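You operate a simulated robot arm through the tools that you are given. There is no shell and no other tool. Be economical: measure what you need, move in short steps, check, and stop when the job is done.

You run a simulated robot arm. Do the job below in one go: nothing can be reset, and whatever is moved stays where it is left.

JOB
Switch the tester on, zero the black lead and reset the counters.
Fine: park the clip again; stay on programme 1.

The check looks at the end state, three seconds after you hand in, the way a careful person would. Anything else that was tipped, shoved, dropped, spilled or broken makes it a failure.

ROBOT AND FRAMES
A 6-joint arm with a two-finger parallel gripper on a trunk, on a base that drives. Base frame: it is fixed to the floor where the robot stands at the start and does not move with it; the origin is under the middle of the robot, x ahead of it, y to its left, z up. Lengths are in m, angles in degrees, forces in N, time in s.
Its first joint turns from -166.0 to 166.0 degrees. Places, roughly: beep switch [0.8, -0.3, 1]; check knob [0.4, -0.3, 0.8]; fan switch [0.3, -0.6, 1]; guard [0.6, -0.2, 0.8]; lead clip (4x3x11 cm) [0.4, -0.5, 0.3]; lead plug (3x3x5 cm) [0.5, -0.4, 0.3]; screen knob [0.6, -0.3, 1]; zero post [0.5, -0.4, 0.9]. Payload 3.43 kg.
The TCP is the grasp point between the finger pads, 0.034 m short of the fingertips. In the tool frame z runs along the fingers and y along their closing line. Largest opening 0.128 m; finger width 0.024, thickness 0.012; the body of the gripper, 0.048 by 0.13 m, starts 0.096 m behind the TCP.
Orientation is that of the tool frame in the base frame, as a unit quaternion [x, y, z, w]. With the fingers straight down and closing along the base's y, the tool's x points along the base's -x, its y along +y and its z along -z.

CONTROLS
- The arm moves only by the tool send_rows. Its argument "commands" is a list that holds one entry, the list of rows, each a list of 7 numbers: the turn, a rotation vector about the base's x, y, z in units of 6 degrees (1.0 is 6 degrees), then the shift along the base's x, y, z in units of 20 mm (1.0 is 20 mm), then the opening, from 0 (shut) to 1 (fully open). In form: [[[wx, wy, wz, x, y, z, gripper], ...]]. A call has 1 to 10 rows; each row shifts and turns the commanded pose from where the row before left it. A call with a number of a shift or a turn outside -1 to 1 is refused whole. Each row takes 0.2 s and may step no farther than 0.05 m and 8.6 degrees from the row before; otherwise, or with a gripper value out of range, the whole call is refused. Where a pose cannot be reached the arm comes as near as it can. A force on the tool above 40 N (or 10 N above the force at the start of the call, whichever is more), or a blocked arm, ends the call early, and 0.2 s more pass. The fingers move at their own pace (about 0.153 m/s each) and stop on an object; they squeeze with about 29 N. The grip force told is the motor's: it shows also when the fingers shut on nothing. Time passes only in rows, and 0.2 s behind the last, so rows that do not move let the fingers close. The reply holds the time, the measured pose of the TCP, the force on the tool along the base axes, the opening and the grip force, in the units named above and with some noise, with the torque about the TCP (base axes, N m) and any sound that the robot's microphone picked up, and new pictures: "show" is both (left out), scene, wrist or none.
- Cameras (640 x 400 px; columns grow to the right, rows downward): "scene" is now at [0.1416, 0.15, 1.2277]; the picture's right is [-0.75, -0.66, 0.00], its down [-0.20, 0.23, -0.95] and it looks along [0.63, -0.71, -0.31] (base axes); focal length 281 px, centre (320, 200). "wrist" rides on the gripper at [0.076, -0.011, -0.16] in the tool frame; the picture's right is [0.15, 0.99, 0.00], its down [-0.88, 0.13, -0.46] and it looks along [-0.45, 0.07, 0.89] (tool axes); focal length 234 px, centre (320, 200). There is no depth. A picture from a camera that has moved, and an enlarged one, comes with that camera's place and axes in the base frame and with its lens.
- base_move(legs): drives the robot by 1 to 6 legs, each [ahead, left, turn to the left] in m, m and degrees, along the robot's own axes; the way and the turn of a leg run together, so that a leg with both is an arc; at most 1.5 m and 180 degrees a leg. The arm and the cameras ride along, it lands a little off, and it stops where it bumps. It gives what a move gives, and a new picture of the scene camera.
- turn_head(pan, tilt): turns the head with the scene camera to pan (to the left, within 143 degrees either way) and tilt (down, from -29 to 69), counted from straight ahead of the robot. It gives what a move gives, and a new picture of the scene camera.
- inspect(camera, box): a new picture of the part [left, top, right, bottom] of that camera's present view, enlarged. No time passes.
- close_job(): hands the job in; it is judged then, once.

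Work in short steps. Places have to be worked out from the pictures, the camera data and where the tool is seen: move nearer, look again, correct. Check each grasp and each placing, and mend what went wrong. You have 120 turns and 260 pictures in all, those below and enlarged ones among them. Open the gripper and draw the arm clear of the work before you hand the job in, unless the task says otherwise; then end with one line.

The tools are called after ">>>" by a JSON object that holds its "fn" and its "kwargs". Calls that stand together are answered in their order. send_rows: Moves the arm, as the interface text tells. Its arguments: {"type":"object","properties":{"commands":{"type":"array"},"show":{"type":"string","enum":["both","scene","wrist","none"]}},"required":["commands"]} The other tools are called the same way: base_move (legs) drives the base; turn_head (pan, tilt) turns the head that bears the scene camera; inspect (camera, box) takes an enlarged picture of a part of a camera's view; close_job () hands the job in.

At the start:

```text
time_s: 0.0
position: [0.3873, -0.27, 1.1122]
ee_rot: [0.001, 1.0, 0.0, 0.0]
force: [0.9, 0.3, 1.5]
moment: [0.0, -0.02, -0.02]
width: 0.1281
grip_force: 0.0
robot x, y, heading: [0.0016, 0.0004, -0.1]
head pan, tilt: [-48.5, 17.8]
```

scene: 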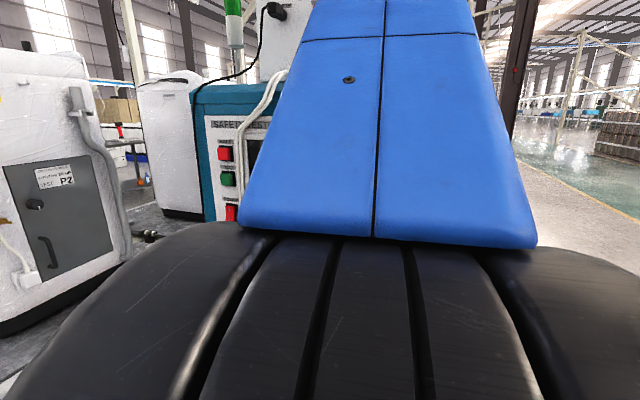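
wrist: 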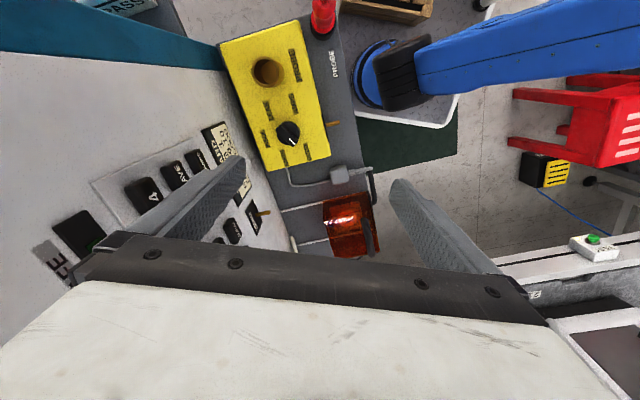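

The arm blocks the scene view of the tester. I'll enlarge both views first to read the panel.

>>> {"fn": "inspect", "kwargs": {"camera": "wrist", "box": [200, 0, 460, 260]}}

>>> {"fn": "inspect", "kwargs": {"camera": "wrist", "box": [0, 100, 300, 290]}}

>>> {"fn": "inspect", "kwargs": {"camera": "scene", "box": [140, 0, 320, 240]}}

```text
1.54 times, centred on (330, 130) of wrist
camera zoom: at [0.3108, -0.2815, 1.2715], right [-0.15, 0.99, 0.0], down [0.88, 0.13, 0.46], along [0.45, 0.07, -0.89], focal length 360 px, centre (305, 308)
```

zoom: 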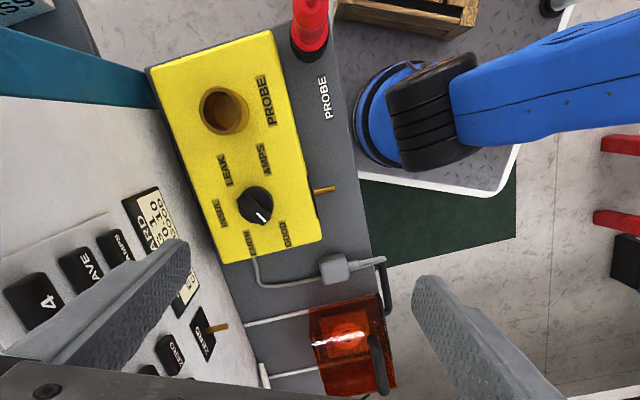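

```text
2.11 times, centred on (150, 195) of wrist
camera zoom: at [0.3108, -0.2815, 1.2715], right [-0.15, 0.99, 0.0], down [0.88, 0.13, 0.46], along [0.45, 0.07, -0.89], focal length 493 px, centre (678, 210)
```

zoom: 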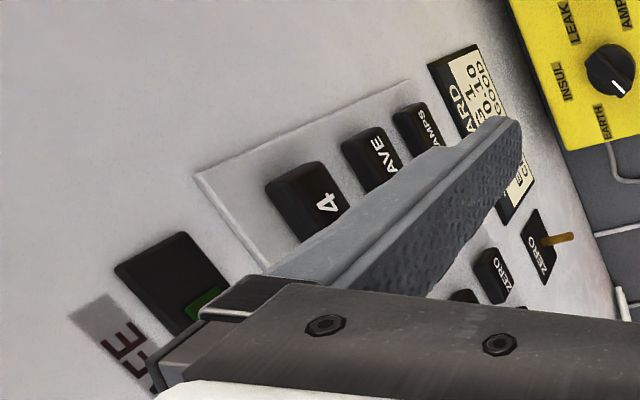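

```text
1.67 times, centred on (230, 120) of scene
camera zoom: at [0.1416, 0.15, 1.2277], right [-0.75, -0.66, 0.0], down [-0.2, 0.23, -0.95], along [0.63, -0.71, -0.31], focal length 469 px, centre (470, 333)
```

zoom: 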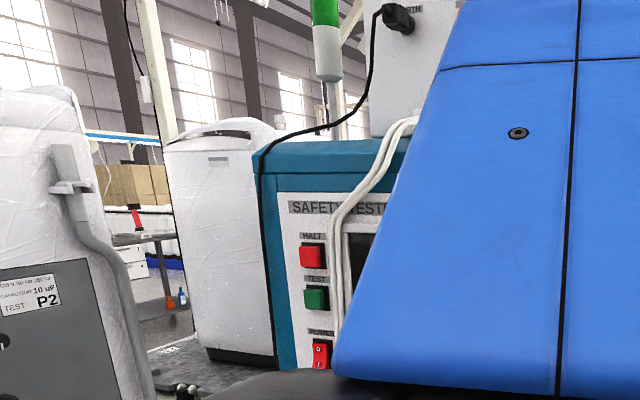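

I'll swing the arm left (+y, away from the panel) so the scene camera can see the tester.

>>> {"fn": "send_rows", "kwargs": {"commands": [[[0, 0, 0.5, 0, 1, 0, 0.5], [0, 0, 0.5, 0, 1, 0, 0.5], [0, 0, 0.5, 0, 1, 0, 0.5], [0, 0, 0.5, 0, 1, 0, 0.5], [0, 0, 0.5, 0, 1, 0, 0.5], [0, 0, 0.5, 0, 1, 0, 0.5], [0, 0, 0.5, 0, 1, 0, 0.5], [0, 0, 0.5, 0, 1, 0, 0.5], [0, 0, 0.5, 0, 1, 0, 0.5], [0, 0, 0.5, 0, 1, 0, 0.5]]]}}

```text
time_s: 2.2
position: [0.3973, -0.0745, 1.0902]
ee_rot: [-0.258, 0.966, 0.0, 0.001]
force: [0.9, -0.4, -0.4]
moment: [-0.01, 0.01, 0.02]
width: 0.0642
grip_force: 0.1
out of reach, approached as far as the arm can: row 5, 6, 7, 8, 9
robot x, y, heading: [0.0018, 0.0, -0.0]
head pan, tilt: [-48.5, 17.8]
camera scene: at [0.1415, 0.15, 1.2277], right [-0.75, -0.66, 0.0], down [-0.2, 0.23, -0.95], along [0.63, -0.71, -0.31], focal length 281 px, centre (320, 200)
camera wrist: at [0.3367, -0.1217, 1.2509], right [-0.62, 0.78, 0.0], down [0.7, 0.55, 0.46], along [0.36, 0.28, -0.89], focal length 234 px, centre (320, 200)
```

scene: 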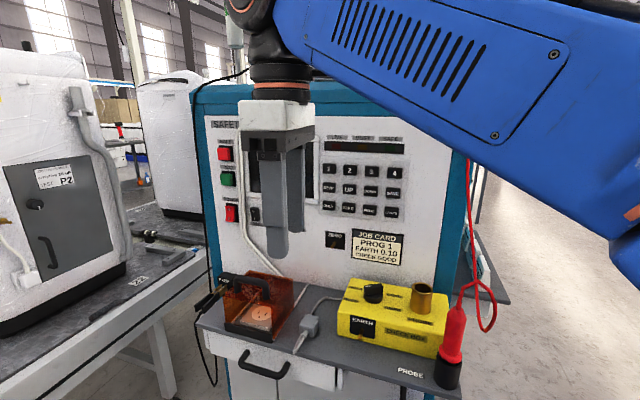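
wrist: 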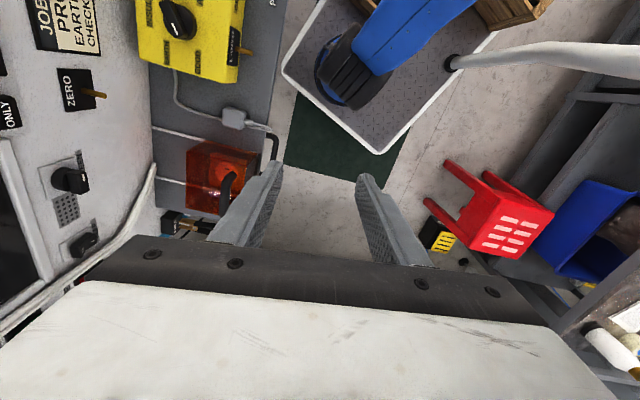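

Much better view. I'll zoom in on the panel.

>>> {"fn": "inspect", "kwargs": {"camera": "scene", "box": [310, 120, 430, 280]}}

>>> {"fn": "inspect", "kwargs": {"camera": "scene", "box": [190, 100, 330, 260]}}

>>> {"fn": "inspect", "kwargs": {"camera": "scene", "box": [180, 250, 340, 400]}}

>>> {"fn": "inspect", "kwargs": {"camera": "scene", "box": [310, 260, 500, 400]}}

>>> {"fn": "inspect", "kwargs": {"camera": "wrist", "box": [0, 0, 290, 290]}}

```text
2.50 times, centred on (370, 200) of scene
camera zoom: at [0.1415, 0.15, 1.2277], right [-0.75, -0.66, 0.0], down [-0.2, 0.23, -0.95], along [0.63, -0.71, -0.31], focal length 703 px, centre (195, 200)
```

zoom: 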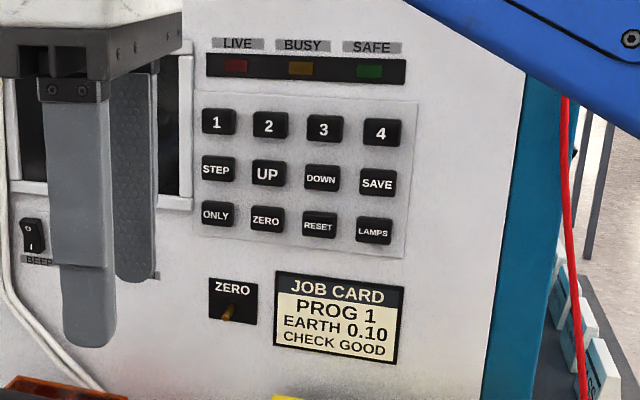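

```text
2.50 times, centred on (260, 180) of scene
camera zoom: at [0.1415, 0.15, 1.2277], right [-0.75, -0.66, 0.0], down [-0.2, 0.23, -0.95], along [0.63, -0.71, -0.31], focal length 703 px, centre (470, 250)
```

zoom: 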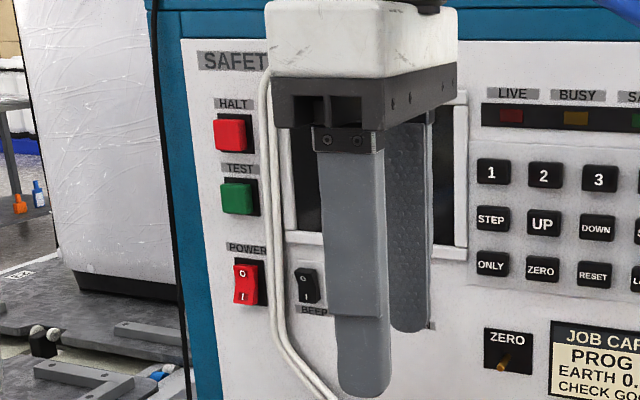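

```text
2.67 times, centred on (260, 325) of scene
camera zoom: at [0.1415, 0.15, 1.2277], right [-0.75, -0.66, 0.0], down [-0.2, 0.23, -0.95], along [0.63, -0.71, -0.31], focal length 750 px, centre (480, -133)
```

zoom: 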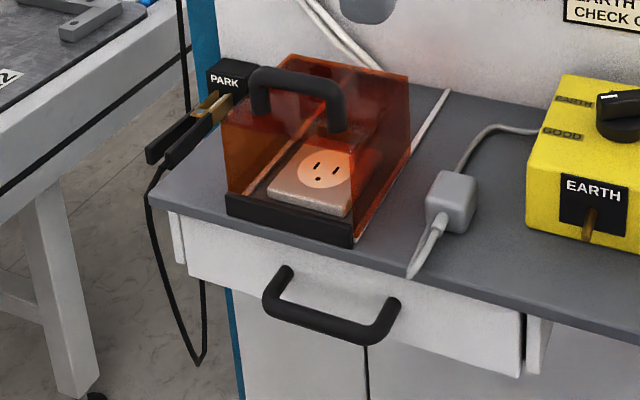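

```text
2.86 times, centred on (405, 330) of scene
camera zoom: at [0.1415, 0.15, 1.2277], right [-0.75, -0.66, 0.0], down [-0.2, 0.23, -0.95], along [0.63, -0.71, -0.31], focal length 803 px, centre (77, -171)
```

zoom: 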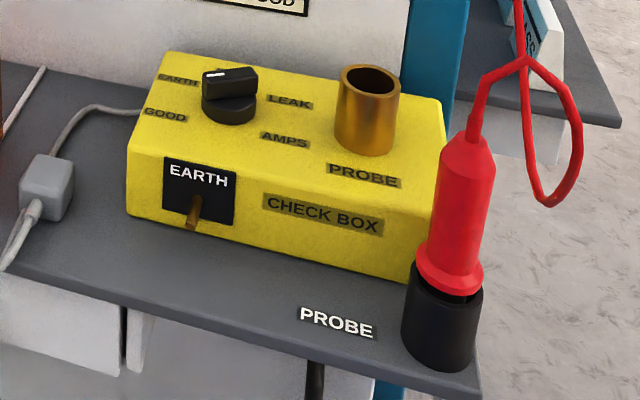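

```text
1.38 times, centred on (145, 145) of wrist
camera zoom: at [0.3367, -0.1217, 1.2509], right [-0.62, 0.78, 0.0], down [0.7, 0.55, 0.46], along [0.36, 0.28, -0.89], focal length 323 px, centre (561, 276)
```

zoom: 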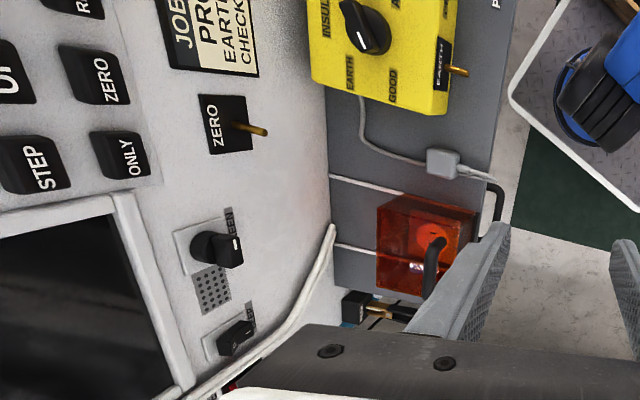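

The black lead's clip seems to be on PARK, but spare lead parts are listed at z≈0.3. I'll look lower and higher with the head.

>>> {"fn": "turn_head", "kwargs": {"pan": -48, "tilt": 50}}

>>> {"fn": "turn_head", "kwargs": {"pan": -40, "tilt": -10}}

```text
time_s: 3.2
position: [0.3979, -0.0753, 1.0906]
ee_rot: [-0.26, 0.966, 0.0, 0.002]
force: [-0.2, 0.2, 0.1]
moment: [-0.03, -0.01, -0.01]
width: 0.064
grip_force: 0.0
robot x, y, heading: [-0.0008, -0.0026, 0.0]
head pan, tilt: [-48.0, 50.0]
camera scene: at [0.1312, 0.1626, 1.1786], right [-0.74, -0.67, 0.0], down [-0.51, 0.57, -0.64], along [0.43, -0.48, -0.77], focal length 281 px, centre (320, 200)
```

scene: 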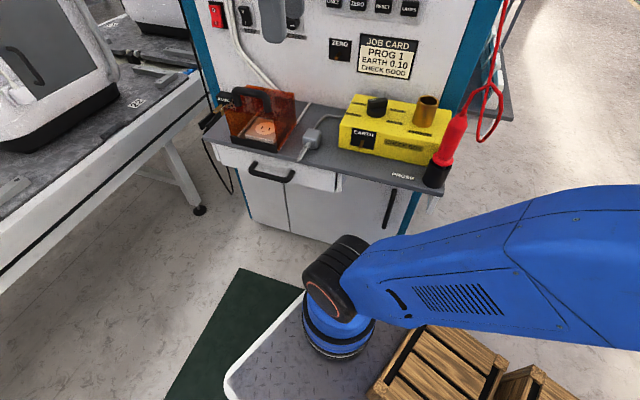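

```text
time_s: 4.5
position: [0.3977, -0.0756, 1.091]
ee_rot: [-0.259, 0.966, 0.0, 0.001]
force: [-0.5, -0.3, -0.6]
moment: [-0.01, -0.01, -0.04]
width: 0.0639
grip_force: 0.1
robot x, y, heading: [-0.0013, 0.0011, -0.0]
head pan, tilt: [-40.0, -10.0]
camera scene: at [0.1443, 0.1656, 1.2716], right [-0.64, -0.77, 0.0], down [0.13, -0.11, -0.98], along [0.75, -0.63, 0.17], focal length 281 px, centre (320, 200)
```

scene: 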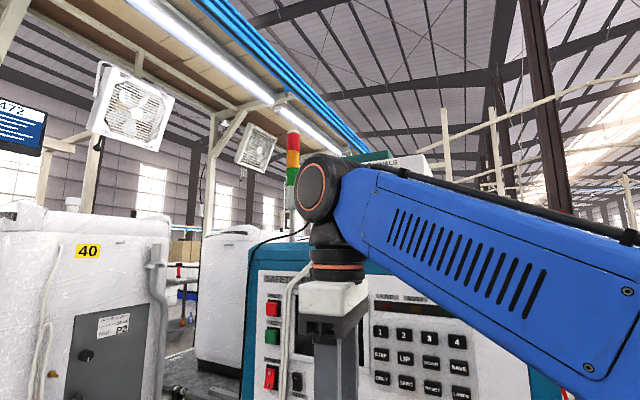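

The tester panel is yawed ~26°: zero post ≈(0.545,-0.36,0.90), power ≈(0.81,-0.23,0.96). I need to back away from it for horizontal pressing, so I check the floor around me.

>>> {"fn": "turn_head", "kwargs": {"pan": 50, "tilt": 45}}

>>> {"fn": "turn_head", "kwargs": {"pan": 130, "tilt": 40}}

>>> {"fn": "turn_head", "kwargs": {"pan": -130, "tilt": 40}}

>>> {"fn": "turn_head", "kwargs": {"pan": -10, "tilt": 40}}

```text
time_s: 6.1
position: [0.398, -0.0747, 1.0915]
ee_rot: [-0.258, 0.966, -0.001, 0.001]
force: [0.4, -0.3, 0.0]
moment: [-0.04, 0.0, 0.05]
width: 0.0639
grip_force: 0.0
robot x, y, heading: [0.0006, -0.0034, -0.1]
head pan, tilt: [50.0, 45.0]
camera scene: at [0.132, 0.2821, 1.1855], right [0.77, -0.64, 0.0], down [-0.45, -0.54, -0.71], along [0.46, 0.54, -0.71], focal length 281 px, centre (320, 200)
```

scene: 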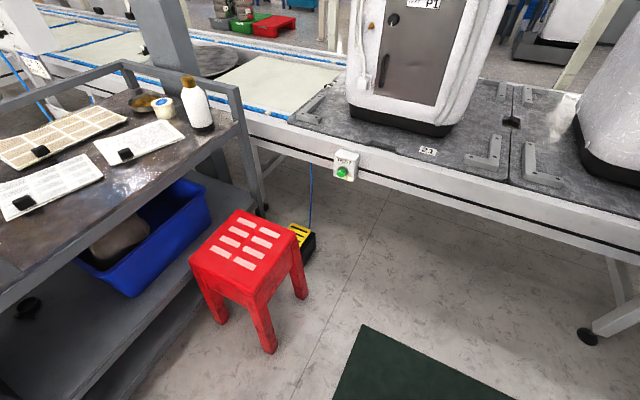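

```text
time_s: 7.7
position: [0.3979, -0.0759, 1.0909]
ee_rot: [-0.259, 0.966, 0.0, 0.001]
force: [-0.5, -0.8, -0.4]
moment: [-0.02, -0.03, -0.04]
width: 0.064
grip_force: 0.0
robot x, y, heading: [-0.0014, -0.0028, -0.2]
head pan, tilt: [130.0, 40.0]
camera scene: at [0.0251, 0.285, 1.1927], right [0.77, 0.64, 0.0], down [0.41, -0.49, -0.77], along [-0.49, 0.59, -0.64], focal length 281 px, centre (320, 200)
```

scene: 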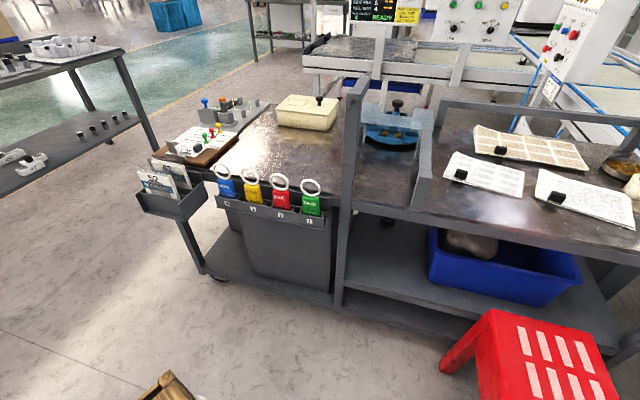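

```text
time_s: 11.3
position: [0.3969, -0.0754, 1.0907]
ee_rot: [-0.258, 0.966, -0.002, 0.001]
force: [-0.2, -0.2, -0.7]
moment: [0.0, 0.0, 0.04]
width: 0.0638
grip_force: 0.0
robot x, y, heading: [-0.0011, -0.0009, 0.0]
head pan, tilt: [-130.0, 40.0]
camera scene: at [0.025, 0.1547, 1.1927], right [-0.77, 0.64, 0.0], down [0.41, 0.49, -0.77], along [-0.49, -0.59, -0.64], focal length 281 px, centre (320, 200)
```

scene: 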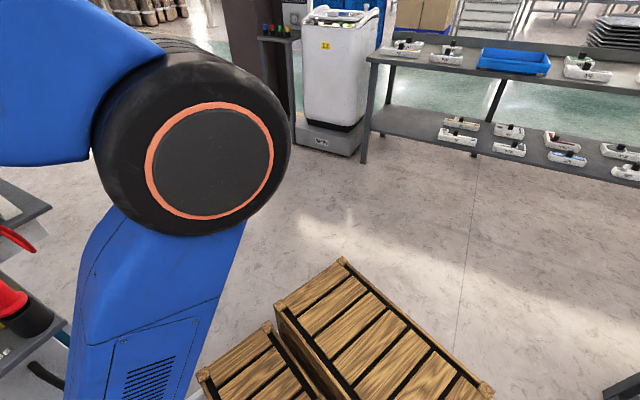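

```text
time_s: 13.3
position: [0.3988, -0.0771, 1.0906]
ee_rot: [-0.259, 0.966, 0.0, 0.001]
force: [-0.6, 0.1, 0.0]
moment: [-0.01, 0.01, -0.03]
width: 0.0641
grip_force: 0.0
robot x, y, heading: [0.0004, 0.0012, -0.2]
head pan, tilt: [-10.0, 40.0]
camera scene: at [0.1634, 0.205, 1.1927], right [-0.17, -0.98, 0.0], down [-0.63, 0.11, -0.77], along [0.75, -0.13, -0.64], focal length 281 px, centre (320, 200)
```

scene: 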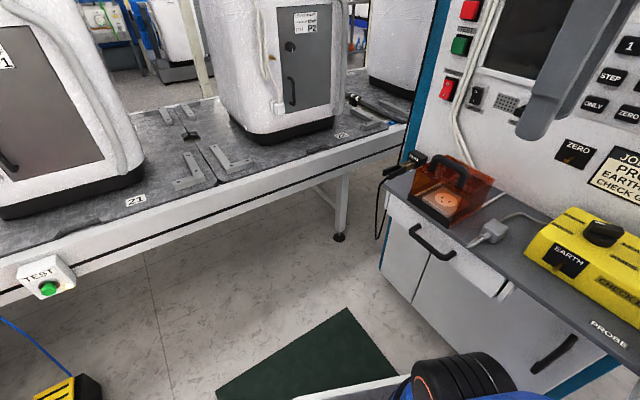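

Left is clear up to the stool (y≈0.7). I move the base left 0.25 and back 0.10, without turning, to gain distance from the panel.

>>> {"fn": "base_move", "kwargs": {"legs": [[0, 0.25, 0], [-0.1, 0, 0]]}}

>>> {"fn": "turn_head", "kwargs": {"pan": -44, "tilt": 18}}

```text
time_s: 15.8
position: [0.2959, 0.1668, 1.09]
ee_rot: [-0.259, 0.966, -0.001, 0.001]
force: [-0.5, 1.1, 0.3]
moment: [0.01, -0.01, 0.01]
width: 0.0639
grip_force: 0.1
robot x, y, heading: [-0.1016, 0.2401, 0.2]
head pan, tilt: [-10.0, 40.0]
camera scene: at [0.0612, 0.4449, 1.1927], right [-0.17, -0.99, 0.0], down [-0.63, 0.11, -0.77], along [0.75, -0.13, -0.64], focal length 281 px, centre (320, 200)
```

scene: 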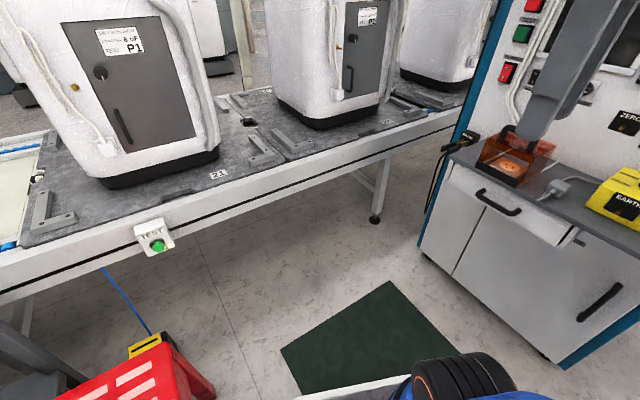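

```text
time_s: 16.8
position: [0.2957, 0.1648, 1.0914]
ee_rot: [-0.259, 0.966, 0.0, 0.001]
force: [0.0, -1.1, 0.3]
moment: [0.01, 0.01, -0.03]
width: 0.0641
grip_force: 0.1
robot x, y, heading: [-0.0999, 0.2357, 0.1]
head pan, tilt: [-44.0, 18.0]
camera scene: at [0.0448, 0.3949, 1.2273], right [-0.69, -0.72, 0.0], down [-0.22, 0.21, -0.95], along [0.69, -0.66, -0.31], focal length 281 px, centre (320, 200)
```

scene: 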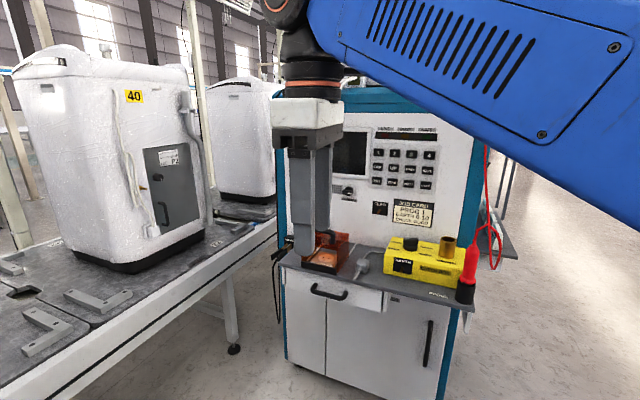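

Now I reorient: yaw +86° (so the wrist camera will end up above the tool), moving gently towards the panel front.

>>> {"fn": "send_rows", "kwargs": {"commands": [[[0, 0, 1, 0, 0, 0.3, 0], [0, 0, 1, 0, 0, 0.3, 0], [0, 0, 1, 0, 0, 0.3, 0], [0, 0, 1, 0.3, -0.3, 0, 0], [0, 0, 1, 0.5, -0.6, 0, 0], [0, 0, 1, 0.5, -0.6, 0, 0], [0, 0, 1, 0.5, -0.6, 0, 0], [0, 0, 1, 0.5, -0.6, 0, 0], [0, 0, 1, 0.5, -0.6, 0, 0], [0, 0, 1, 0.5, -0.6, 0, 0]]], "show": "none"}}

>>> {"fn": "send_rows", "kwargs": {"commands": [[[0, 0, 1, 0.5, -0.6, 0, 0], [0, 0, 1, 0.5, -0.6, 0, 0], [0, 0, 1, 0.5, -0.6, 0, 0], [0, 0, 1, 0.5, -0.6, 0, 0], [0, 0, 0.33, 0, 0, 0, 0], [-0.899, -0.438, 0, 0, 0, 0, 0], [-0.899, -0.438, 0, 0, 0, 0, 0], [-0.899, -0.438, 0, 0, 0, 0, 0], [-0.899, -0.438, 0, 0, 0, 0, 0], [-0.899, -0.438, 0, 0, 0, 0, 0]]]}}

```text
time_s: 19.0
position: [0.3696, 0.0859, 1.1011]
ee_rot: [0.709, -0.706, 0.0, -0.001]
force: [0.0, 0.1, 0.3]
moment: [-0.01, -0.02, -0.03]
width: 0.0
grip_force: 28.7
out of reach, approached as far as the arm can: row 1, 2, 3
robot x, y, heading: [-0.1025, 0.2376, 0.1]
head pan, tilt: [-44.0, 18.0]
```

```text
time_s: 21.2
position: [0.4107, 0.0381, 1.0976]
ee_rot: [0.82, -0.511, 0.219, 0.136]
force: [0.8, 0.2, -1.3]
moment: [-0.02, 0.0, 0.03]
width: 0.0001
grip_force: 28.9
robot x, y, heading: [-0.1001, 0.2435, 0.2]
head pan, tilt: [-44.0, 18.0]
camera scene: at [0.0449, 0.3948, 1.2273], right [-0.69, -0.72, 0.0], down [-0.22, 0.21, -0.95], along [0.69, -0.66, -0.31], focal length 281 px, centre (320, 200)
camera wrist: at [0.4123, 0.0573, 1.2744], right [-0.83, -0.55, 0.07], down [-0.55, 0.83, -0.04], along [-0.04, -0.08, -1.0], focal length 234 px, centre (320, 200)
```

scene: 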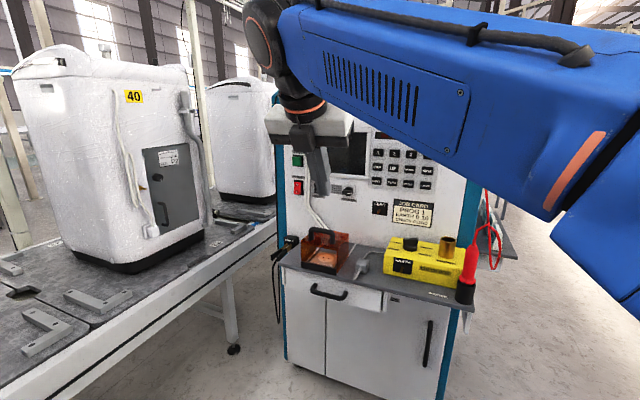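
wrist: 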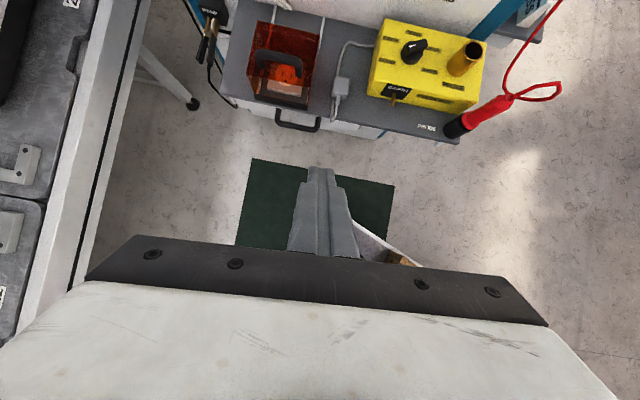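

Camera gives a clean top view; panel yaw is about 23.5°. I continue pitching to horizontal.

>>> {"fn": "send_rows", "kwargs": {"commands": [[[-0.899, -0.438, 0, 0.3, 0, 0, 0], [-0.899, -0.438, 0, 0.3, 0, 0, 0], [-0.899, -0.438, 0, 0.3, 0, 0, 0], [-0.899, -0.438, 0, 0.3, 0, 0, 0], [-0.899, -0.438, 0, 0.3, 0, 0, 0], [-0.899, -0.438, 0, 0.3, 0, 0, 0], [-0.899, -0.438, 0, 0.3, 0, 0, 0], [-0.899, -0.438, 0, 0.3, 0, 0, 0], [-0.899, -0.438, 0, 0.3, 0, 0, 0], [-0.899, -0.438, 0, 0.3, 0, 0, 0]]]}}

```text
time_s: 23.4
position: [0.4695, 0.0396, 1.0987]
ee_rot: [0.601, -0.374, 0.599, 0.375]
force: [-0.2, 0.3, -0.8]
moment: [-0.04, 0.05, -0.03]
width: 0.0
grip_force: 29.4
robot x, y, heading: [-0.1022, 0.2372, 0.1]
head pan, tilt: [-44.0, 18.0]
camera scene: at [0.0448, 0.3948, 1.2273], right [-0.69, -0.72, 0.0], down [-0.22, 0.21, -0.95], along [0.69, -0.66, -0.31], focal length 281 px, centre (320, 200)
camera wrist: at [0.4093, 0.1887, 1.1745], right [-0.89, -0.44, 0.15], down [-0.32, 0.35, -0.88], along [0.33, -0.83, -0.45], focal length 234 px, centre (320, 200)
```

scene: 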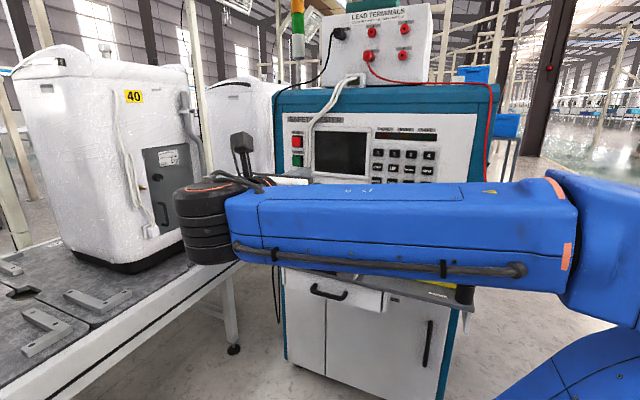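
wrist: 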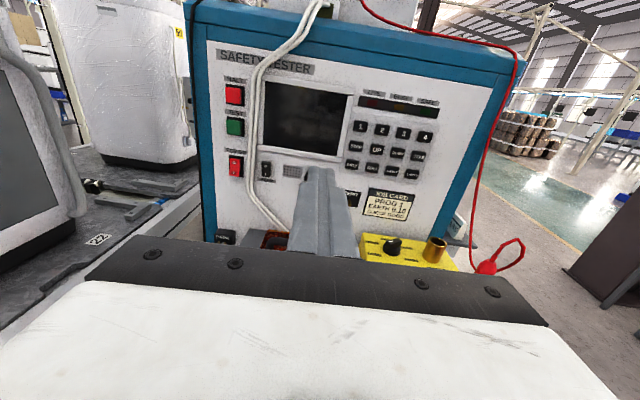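

Excellent view of the panel. I enlarge the lead terminals and the panel.

>>> {"fn": "inspect", "kwargs": {"camera": "scene", "box": [300, 0, 460, 100]}}

>>> {"fn": "inspect", "kwargs": {"camera": "wrist", "box": [190, 40, 470, 215]}}

```text
4.00 times, centred on (380, 50) of scene
camera zoom: at [0.0448, 0.3948, 1.2273], right [-0.69, -0.72, 0.0], down [-0.22, 0.21, -0.95], along [0.69, -0.66, -0.31], focal length 1125 px, centre (80, 800)
```

zoom: 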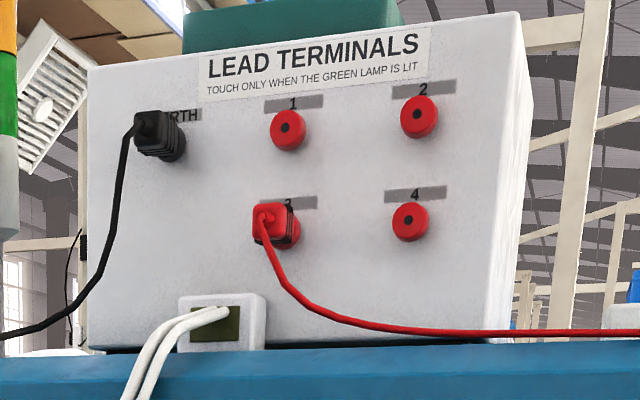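

```text
2.29 times, centred on (330, 128) of wrist
camera zoom: at [0.4093, 0.1887, 1.1745], right [-0.89, -0.44, 0.15], down [-0.32, 0.35, -0.88], along [0.33, -0.83, -0.45], focal length 535 px, centre (297, 366)
```

zoom: 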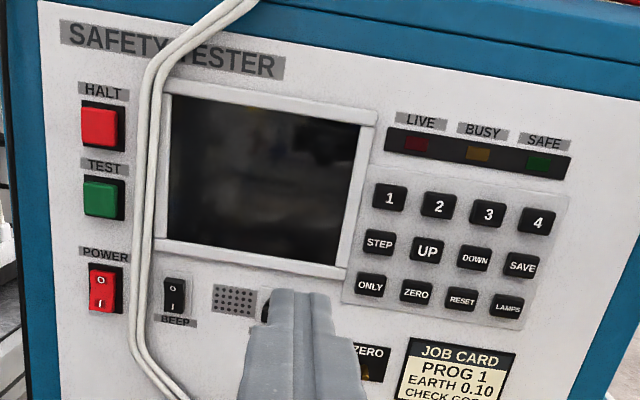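

Triangulation gives power (0.820,-0.236,0.952), RESET (0.462,-0.387,1.006), ZERO key (0.509,-0.367,1.006), zero post base (0.549,-0.360,0.897), panel normal (-0.389,0.921). I move towards the power switch, correcting yaw by -3.2°.

>>> {"fn": "send_rows", "kwargs": {"commands": [[[0, 0, -0.053, 1, -0.1, 0, 0], [0, 0, -0.053, 1, -0.1, 0, 0], [0, 0, -0.053, 1, -0.1, 0, 0], [0, 0, -0.053, 1, -0.1, 0, 0], [0, 0, -0.053, 1, -0.1, 0, 0], [0, 0, -0.053, 1, -0.1, 0, 0], [0, 0, -0.053, 1, -0.1, 0, 0], [0, 0, -0.053, 1, -0.1, 0, 0], [0, 0, -0.053, 1, -0.1, 0, 0], [0, 0, -0.053, 1, -0.1, 0, 0]]], "show": "none"}}

>>> {"fn": "send_rows", "kwargs": {"commands": [[[0, 0, 0, 1, 0, 0, 0], [0, 0, 0, 1, -0.3, -0.5, 0], [0, 0, 0, 1, -0.5, -0.8, 0], [0, 0, 0, 1, -0.7, -1, 0], [0, 0, 0, 1, -1, -1, 0], [0, 0, 0, 0.3, -1, -1, 0], [0, 0, 0, 0, -0.5, -1, 0], [0, 0, 0, 0, 0, -1, 0]]]}}

```text
time_s: 25.6
position: [0.6706, 0.0185, 1.0981]
ee_rot: [0.59, -0.391, 0.588, 0.391]
force: [0.5, -0.2, -0.3]
moment: [0.02, 0.02, 0.01]
width: 0.0
grip_force: 29.3
robot x, y, heading: [-0.1043, 0.2378, 0.1]
head pan, tilt: [-44.0, 18.0]
```

```text
time_s: 27.4
position: [0.7751, -0.0608, 0.9706]
ee_rot: [0.591, -0.391, 0.588, 0.39]
force: [0.2, 0.5, -0.3]
moment: [0.02, 0.0, 0.01]
width: 0.0
grip_force: 29.1
robot x, y, heading: [-0.0994, 0.2398, 0.1]
head pan, tilt: [-44.0, 18.0]
camera scene: at [0.0448, 0.3948, 1.2273], right [-0.69, -0.72, 0.0], down [-0.22, 0.21, -0.95], along [0.69, -0.66, -0.31], focal length 281 px, centre (320, 200)
camera wrist: at [0.722, 0.0921, 1.048], right [-0.91, -0.39, 0.15], down [-0.3, 0.37, -0.88], along [0.28, -0.84, -0.45], focal length 234 px, centre (320, 200)
```

scene: 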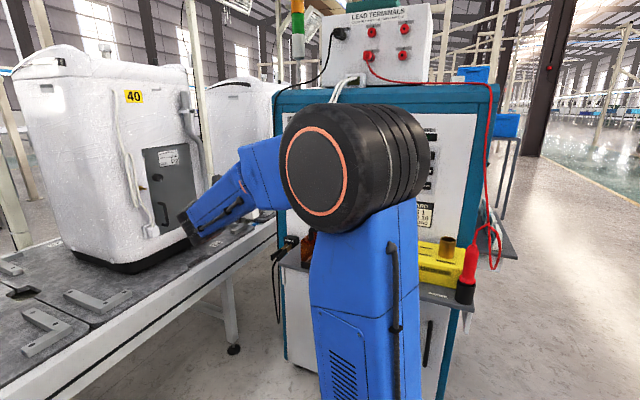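
wrist: 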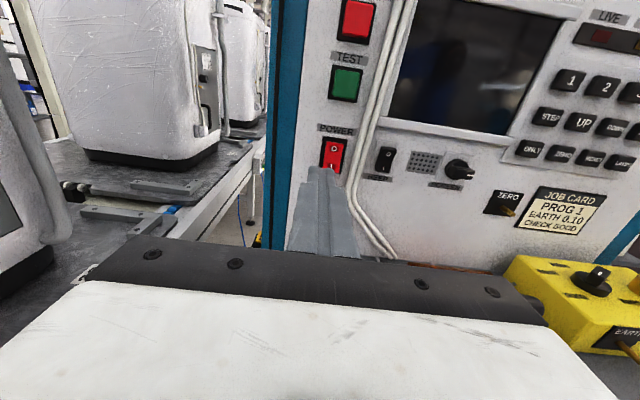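

Recheck gives (0.822,-0.235,0.949) – consistent. I line the tip up with the lower "I" half, 4 cm away.

>>> {"fn": "send_rows", "kwargs": {"commands": [[[0, 0, 0, 0.2, -0.5, -0.85, 0], [0, 0, 0, 0.2, -0.9, -0.85, 0], [0, 0, 0, 0.2, -1, 0, 0], [0, 0, 0, 0.2, -1, 0, 0], [0, 0, 0, 0, -1, 0, 0], [0, 0, 0, 0, -0.95, 0, 0]]], "show": "wrist"}}

>>> {"fn": "inspect", "kwargs": {"camera": "wrist", "box": [260, 80, 420, 180]}}

```text
time_s: 28.8
position: [0.7918, -0.1678, 0.9364]
ee_rot: [0.591, -0.391, 0.588, 0.391]
force: [0.0, 1.2, 0.2]
moment: [-0.02, 0.02, 0.0]
width: 0.0001
grip_force: 29.3
robot x, y, heading: [-0.1009, 0.236, 0.3]
head pan, tilt: [-44.0, 18.0]
camera wrist: at [0.739, -0.0151, 1.014], right [-0.91, -0.39, 0.15], down [-0.3, 0.37, -0.88], along [0.28, -0.84, -0.45], focal length 234 px, centre (320, 200)
```

wrist: 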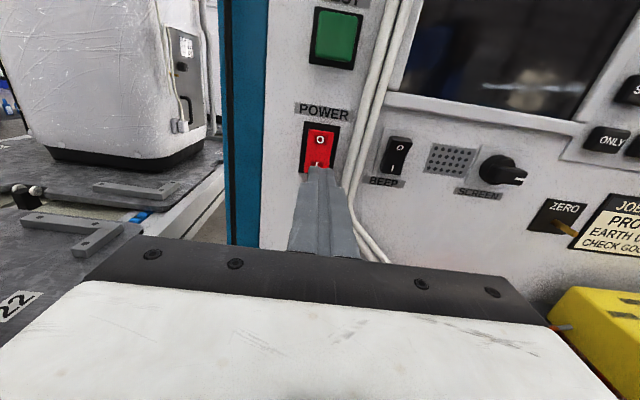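

```text
4.00 times, centred on (340, 130) of wrist
camera zoom: at [0.739, -0.0151, 1.014], right [-0.91, -0.39, 0.15], down [-0.3, 0.37, -0.88], along [0.28, -0.84, -0.45], focal length 937 px, centre (240, 480)
```

zoom: 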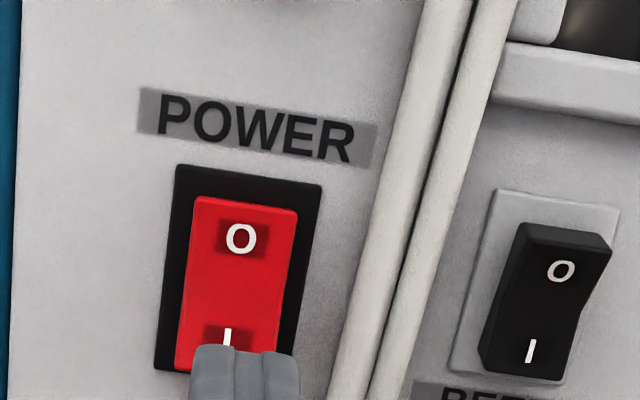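

Aligned on the "I". I shift 4 mm left away from the cable and push in.

>>> {"fn": "send_rows", "kwargs": {"commands": [[[0, 0, 0, 0.18, 0.08, 0, 0], [0, 0, 0, 0.19, -0.46, 0, 0], [0, 0, 0, 0.19, -0.46, 0, 0], [0, 0, 0, 0.19, -0.46, 0, 0], [0, 0, 0, 0.1, -0.23, 0, 0], [0, 0, 0, 0.1, -0.23, 0, 0], [0, 0, 0, 0.1, -0.23, 0, 0]]], "show": "wrist"}}

```text
time_s: 30.3
position: [0.8089, -0.2013, 0.938]
ee_rot: [0.591, -0.391, 0.588, 0.39]
force: [-5.9, 9.7, 2.9]
moment: [-0.2, -0.17, -0.09]
width: 0.0
grip_force: 28.3
robot x, y, heading: [-0.1031, 0.2387, -0.1]
head pan, tilt: [-44.0, 18.0]
stopped in row 7: the force on the tool passed its limit at 51 N (the readings are from after the stop); the commanded pose is now the measured one
camera wrist: at [0.756, -0.0501, 1.0143], right [-0.91, -0.39, 0.15], down [-0.3, 0.37, -0.88], along [0.28, -0.84, -0.45], focal length 234 px, centre (320, 200)
```

wrist: 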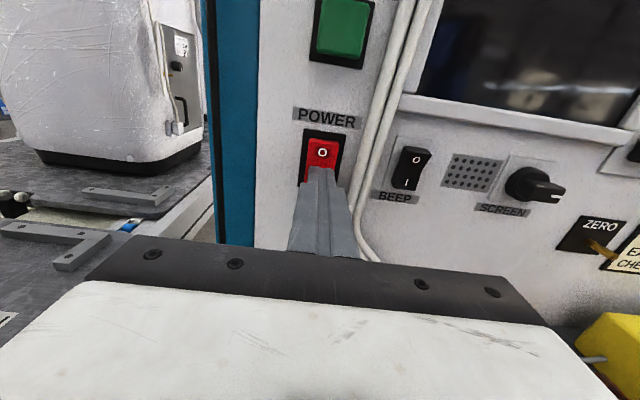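

Force hit 51 N; the rocker seems pressed. I back off 6 cm and look at the switch and screen.

>>> {"fn": "send_rows", "kwargs": {"commands": [[[0, 0, 0, -0.2, 0.46, 0, 0], [0, 0, 0, -0.39, 0.92, 0, 0], [0, 0, 0, -0.39, 0.92, 0, 0], [0, 0, 0, -0.39, 0.92, 0, 0], [0, 0, 0, 0, 0, 0, 0], [0, 0, 0, 0, 0, 0, 0]]], "show": "wrist"}}

>>> {"fn": "inspect", "kwargs": {"camera": "wrist", "box": [260, 0, 640, 210]}}

```text
time_s: 31.7
position: [0.7794, -0.139, 0.9353]
ee_rot: [0.591, -0.391, 0.588, 0.39]
force: [-0.1, 0.0, -0.7]
moment: [0.01, 0.0, -0.01]
width: 0.0
grip_force: 29.0
robot x, y, heading: [-0.103, 0.2416, 0.1]
head pan, tilt: [-44.0, 18.0]
camera wrist: at [0.7273, 0.0142, 1.0131], right [-0.91, -0.39, 0.15], down [-0.3, 0.37, -0.88], along [0.28, -0.84, -0.45], focal length 234 px, centre (320, 200)
```

wrist: 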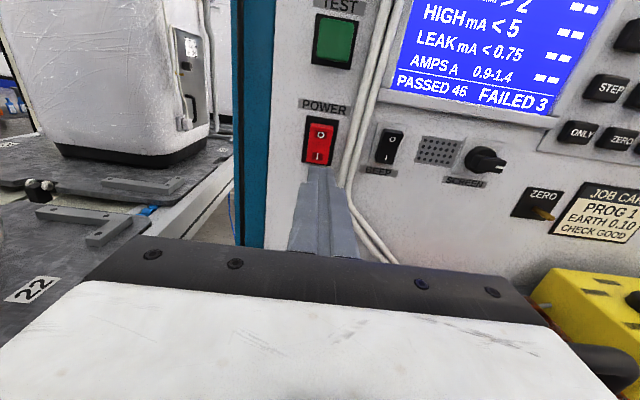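

```text
1.68 times, centred on (450, 105) of wrist
camera zoom: at [0.7273, 0.0142, 1.0131], right [-0.91, -0.39, 0.15], down [-0.3, 0.37, -0.88], along [0.28, -0.84, -0.45], focal length 394 px, centre (101, 360)
```

zoom: 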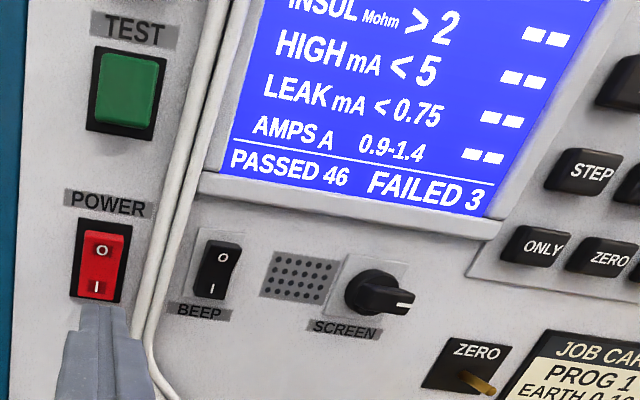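

Tester is on (PASSED 46, FAILED 3). Now the clip: triangulation puts it near (0.84,-0.17,0.70), left end of the shelf. I retract and pitch the tool down to look at it.

>>> {"fn": "send_rows", "kwargs": {"commands": [[[0, 0, 0, -0.39, 0.92, 0, 0], [0, 0, 0, -0.39, 0.92, 0.5, 0], [0.921, 0.389, 0, -0.39, 0.92, 0.5, 0], [0.921, 0.389, 0, -0.39, 0.92, 0.5, 0], [0.921, 0.389, 0, 0, 0, 0.5, 0], [0.921, 0.389, 0, 0, 0, 0.5, 0], [0.921, 0.389, 0, 0, 0, 0.5, 0], [0.921, 0.389, 0, 0, 0, 0, 0], [0.921, 0.389, 0, 0, 0, 0, 0], [0.921, 0.389, 0, 0, 0, 0, 0]]]}}

>>> {"fn": "inspect", "kwargs": {"camera": "wrist", "box": [200, 40, 480, 215]}}

```text
time_s: 33.9
position: [0.7512, -0.0649, 0.9978]
ee_rot: [0.779, -0.516, 0.297, 0.197]
force: [0.0, 0.5, 0.5]
moment: [-0.02, 0.0, -0.01]
width: 0.0
grip_force: 29.4
robot x, y, heading: [-0.1026, 0.2374, 0.3]
head pan, tilt: [-44.0, 18.0]
camera scene: at [0.0444, 0.3953, 1.2273], right [-0.69, -0.72, 0.0], down [-0.22, 0.21, -0.95], along [0.69, -0.66, -0.31], focal length 281 px, centre (320, 200)
camera wrist: at [0.7412, -0.0135, 1.1674], right [-0.87, -0.49, 0.1], down [-0.5, 0.83, -0.24], along [0.04, -0.26, -0.96], focal length 234 px, centre (320, 200)
```

scene: 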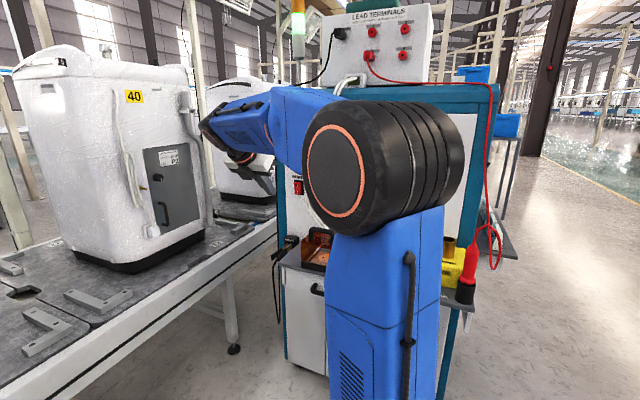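
wrist: 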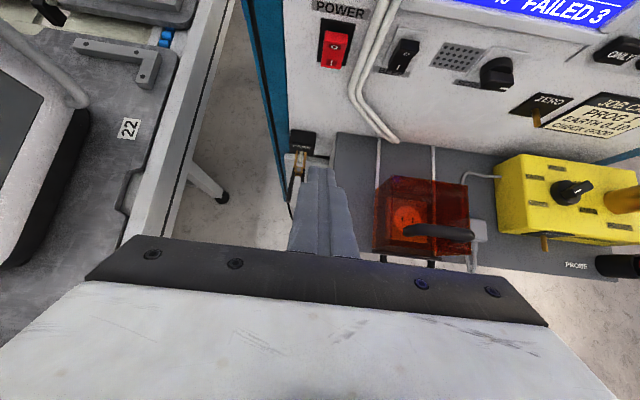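

```text
2.29 times, centred on (340, 128) of wrist
camera zoom: at [0.7412, -0.0135, 1.1674], right [-0.87, -0.49, 0.1], down [-0.5, 0.83, -0.24], along [0.04, -0.26, -0.96], focal length 535 px, centre (274, 366)
```

zoom: 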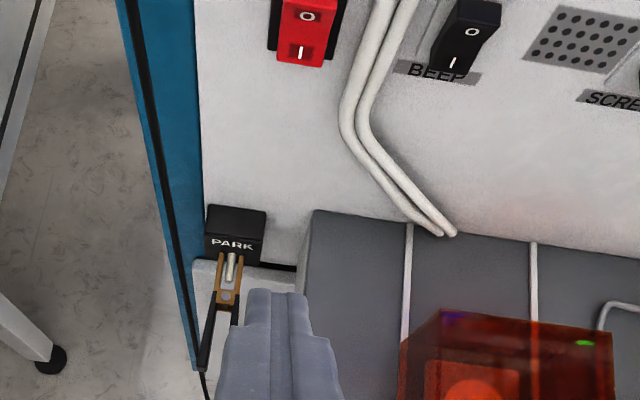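

The finger covers the clip. I shift right 12 cm for an unobstructed view from above.

>>> {"fn": "send_rows", "kwargs": {"commands": [[[0, 0, 0, -0.92, -0.2, 0, 0], [0, 0, 0, -0.92, -0.2, 0, 0], [0, 0, 0, -0.92, -0.2, 0, 0], [0, 0, 0, -0.92, -0.2, 0, 0], [0, 0, 0, -0.92, -0.2, 0, 0]]], "show": "wrist"}}

>>> {"fn": "inspect", "kwargs": {"camera": "wrist", "box": [130, 100, 290, 240]}}

>>> {"fn": "inspect", "kwargs": {"camera": "scene", "box": [250, 220, 330, 290]}}

```text
time_s: 35.1
position: [0.6589, -0.0853, 0.9966]
ee_rot: [0.779, -0.516, 0.297, 0.196]
force: [0.9, 0.0, -0.3]
moment: [0.01, -0.02, -0.04]
width: 0.0003
grip_force: 29.0
robot x, y, heading: [-0.1021, 0.2408, 0.3]
head pan, tilt: [-44.0, 18.0]
camera wrist: at [0.6497, -0.0348, 1.1667], right [-0.87, -0.49, 0.1], down [-0.5, 0.83, -0.25], along [0.04, -0.26, -0.96], focal length 234 px, centre (320, 200)
```

wrist: 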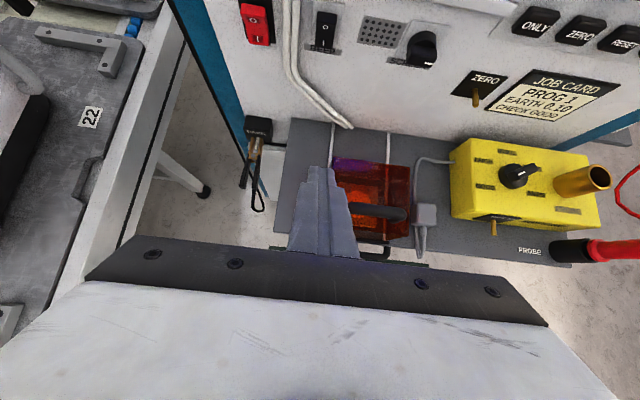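

```text
2.86 times, centred on (210, 170) of wrist
camera zoom: at [0.6497, -0.0348, 1.1667], right [-0.87, -0.49, 0.1], down [-0.5, 0.83, -0.25], along [0.04, -0.26, -0.96], focal length 669 px, centre (634, 286)
```

zoom: 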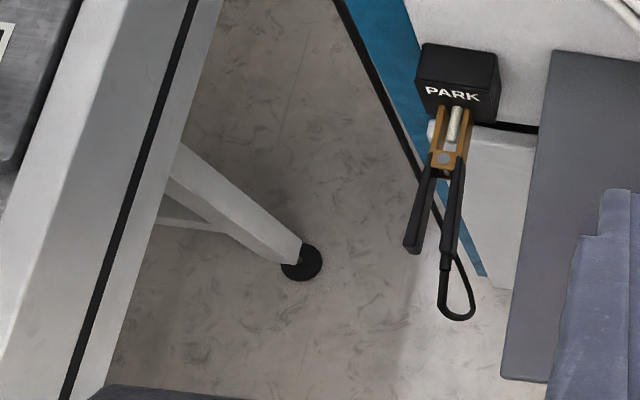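

```text
5.71 times, centred on (290, 255) of scene
camera zoom: at [0.0446, 0.3952, 1.2273], right [-0.69, -0.72, 0.0], down [-0.22, 0.21, -0.95], along [0.69, -0.66, -0.31], focal length 1607 px, centre (491, -114)
```

zoom: 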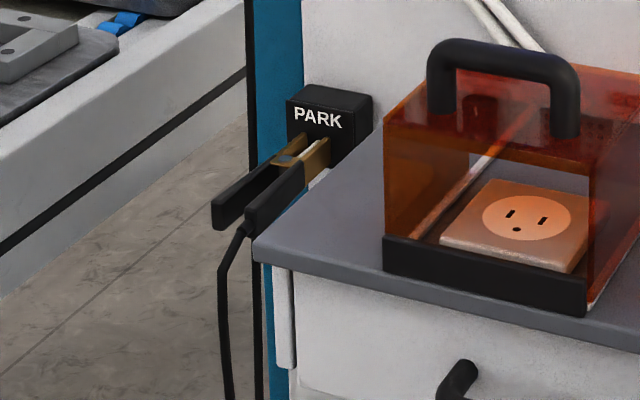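

Clear view: clip lies along the panel normal, its handles spread horizontally, exactly along my closing line. Handle ends ≈(0.810,-0.10,0.724)/(0.786,-0.106,0.717), pivot ≈(0.827,-0.167,0.725). I go to a pre-grasp with half-open fingers.

>>> {"fn": "send_rows", "kwargs": {"commands": [[[0, 0, 0, 0.7, 0.4, 0, 0.55], [0, 0, 0, 0.9, 0.4, 0, 0.55], [0, 0, 0, 0.9, 0.4, 0, 0.55], [0, 0, 0, 0.9, 0.4, -0.6, 0.55], [0, 0, 0, 0.9, 0, -1, 0.55], [0, 0, 0, 0.9, 0, -1, 0.55], [0, 0, 0, 0.7, 0, -1, 0.55], [0, 0, 0, 0, 0, -1, 0.55], [0, 0, 0, 0, 0, -1, 0.55], [0, 0, 0, 0, 0, -1, 0.55]]]}}

>>> {"fn": "inspect", "kwargs": {"camera": "wrist", "box": [200, 60, 440, 210]}}

```text
time_s: 37.3
position: [0.7775, -0.054, 0.8635]
ee_rot: [0.779, -0.516, 0.296, 0.196]
force: [0.3, -0.3, 0.5]
moment: [0.0, -0.03, 0.0]
width: 0.0703
grip_force: 0.1
robot x, y, heading: [-0.1001, 0.2425, 0.0]
head pan, tilt: [-44.0, 18.0]
camera scene: at [0.0444, 0.3952, 1.2273], right [-0.69, -0.72, 0.0], down [-0.22, 0.21, -0.95], along [0.69, -0.66, -0.31], focal length 281 px, centre (320, 200)
camera wrist: at [0.7669, -0.0034, 1.0341], right [-0.87, -0.49, 0.1], down [-0.5, 0.83, -0.25], along [0.04, -0.26, -0.96], focal length 234 px, centre (320, 200)
```

scene: 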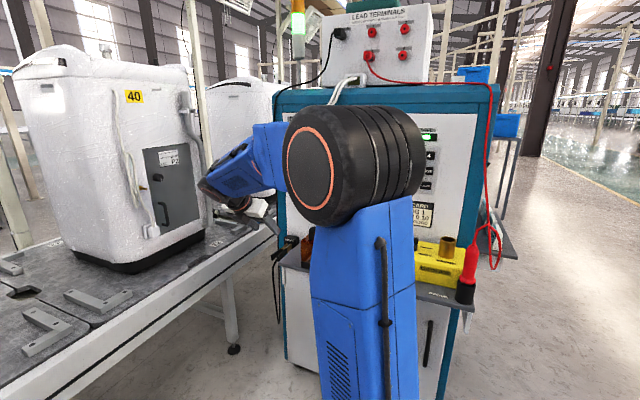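
wrist: 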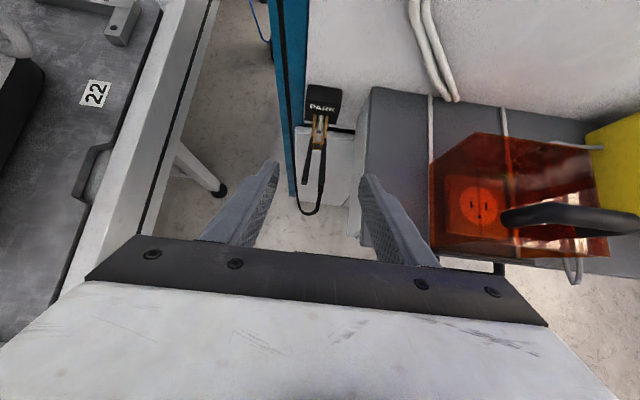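

```text
2.67 times, centred on (320, 135) of wrist
camera zoom: at [0.7669, -0.0034, 1.0341], right [-0.87, -0.49, 0.1], down [-0.5, 0.83, -0.25], along [0.04, -0.26, -0.96], focal length 624 px, centre (320, 373)
```

zoom: 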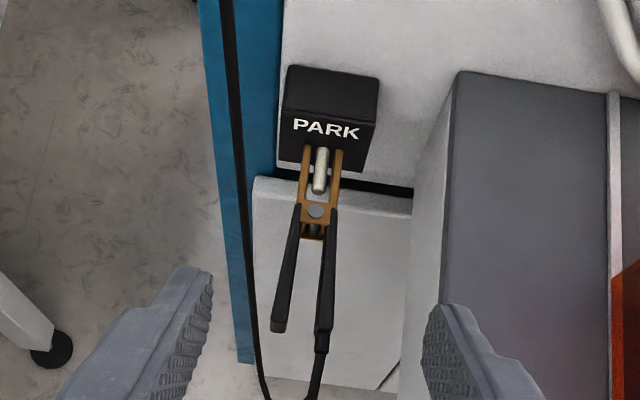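

Clip position confirmed (handle ends mid (0.799,-0.101), axis matches tool). I descend most of the way, narrowing slightly to clear the shelf edge.

>>> {"fn": "send_rows", "kwargs": {"commands": [[[0, 0, 0, 0, 0, -1, 0.5], [0, 0, 0, 0, 0, -1, 0.5], [0, 0, 0, 0, 0, -1, 0.5], [0, 0, 0, 0.25, -0.6, -0.75, 0.5], [0, 0, 0, 0.25, -0.6, -0.75, 0.5], [0, 0, 0, 0.25, -0.6, -0.75, 0.5], [0, 0, 0, 0.25, -0.6, -0.75, 0.5]]], "show": "wrist"}}

>>> {"fn": "inspect", "kwargs": {"camera": "wrist", "box": [200, 60, 440, 260]}}

>>> {"fn": "inspect", "kwargs": {"camera": "scene", "box": [230, 190, 330, 290]}}

```text
time_s: 38.9
position: [0.7969, -0.101, 0.7465]
ee_rot: [0.78, -0.515, 0.297, 0.196]
force: [0.0, 0.5, 0.3]
moment: [0.01, 0.0, 0.0]
width: 0.0641
grip_force: 0.0
robot x, y, heading: [-0.101, 0.2388, 0.0]
head pan, tilt: [-44.0, 18.0]
camera wrist: at [0.7868, -0.0484, 0.9162], right [-0.87, -0.49, 0.1], down [-0.5, 0.83, -0.25], along [0.04, -0.26, -0.96], focal length 234 px, centre (320, 200)
```

wrist: 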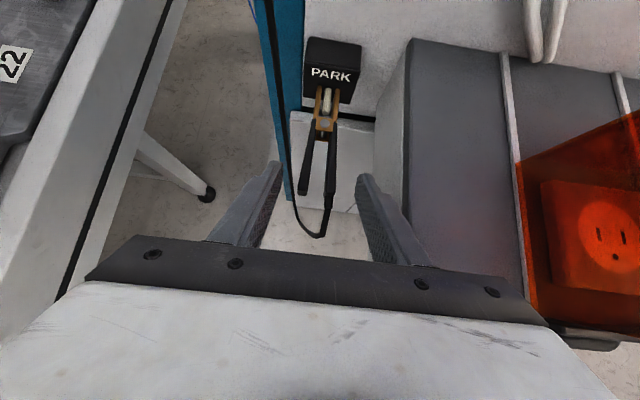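

```text
2.00 times, centred on (320, 160) of wrist
camera zoom: at [0.7868, -0.0484, 0.9162], right [-0.87, -0.49, 0.1], down [-0.5, 0.83, -0.25], along [0.04, -0.26, -0.96], focal length 468 px, centre (320, 280)
```

zoom: 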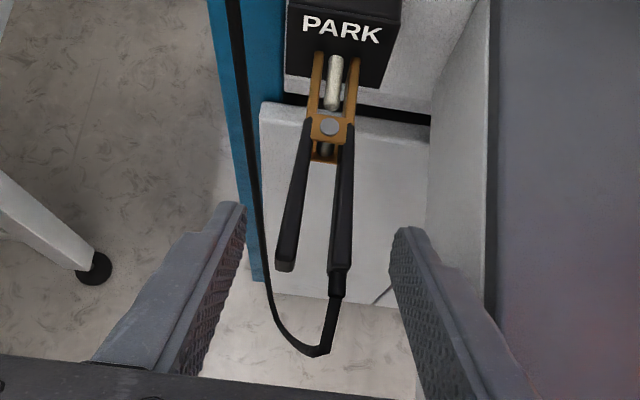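

```text
4.00 times, centred on (280, 240) of scene
camera zoom: at [0.0443, 0.3953, 1.2273], right [-0.69, -0.72, 0.0], down [-0.22, 0.21, -0.95], along [0.69, -0.66, -0.31], focal length 1125 px, centre (480, 40)
```

zoom: 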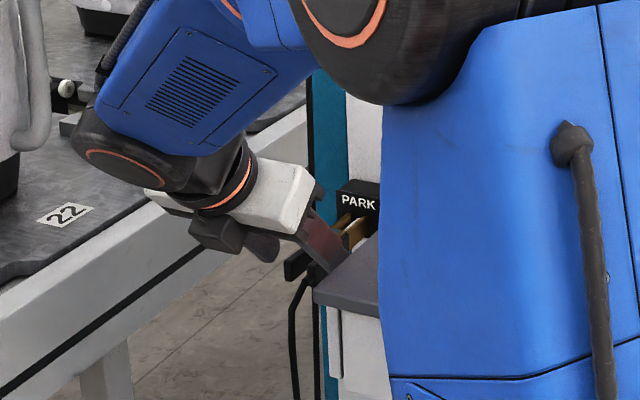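

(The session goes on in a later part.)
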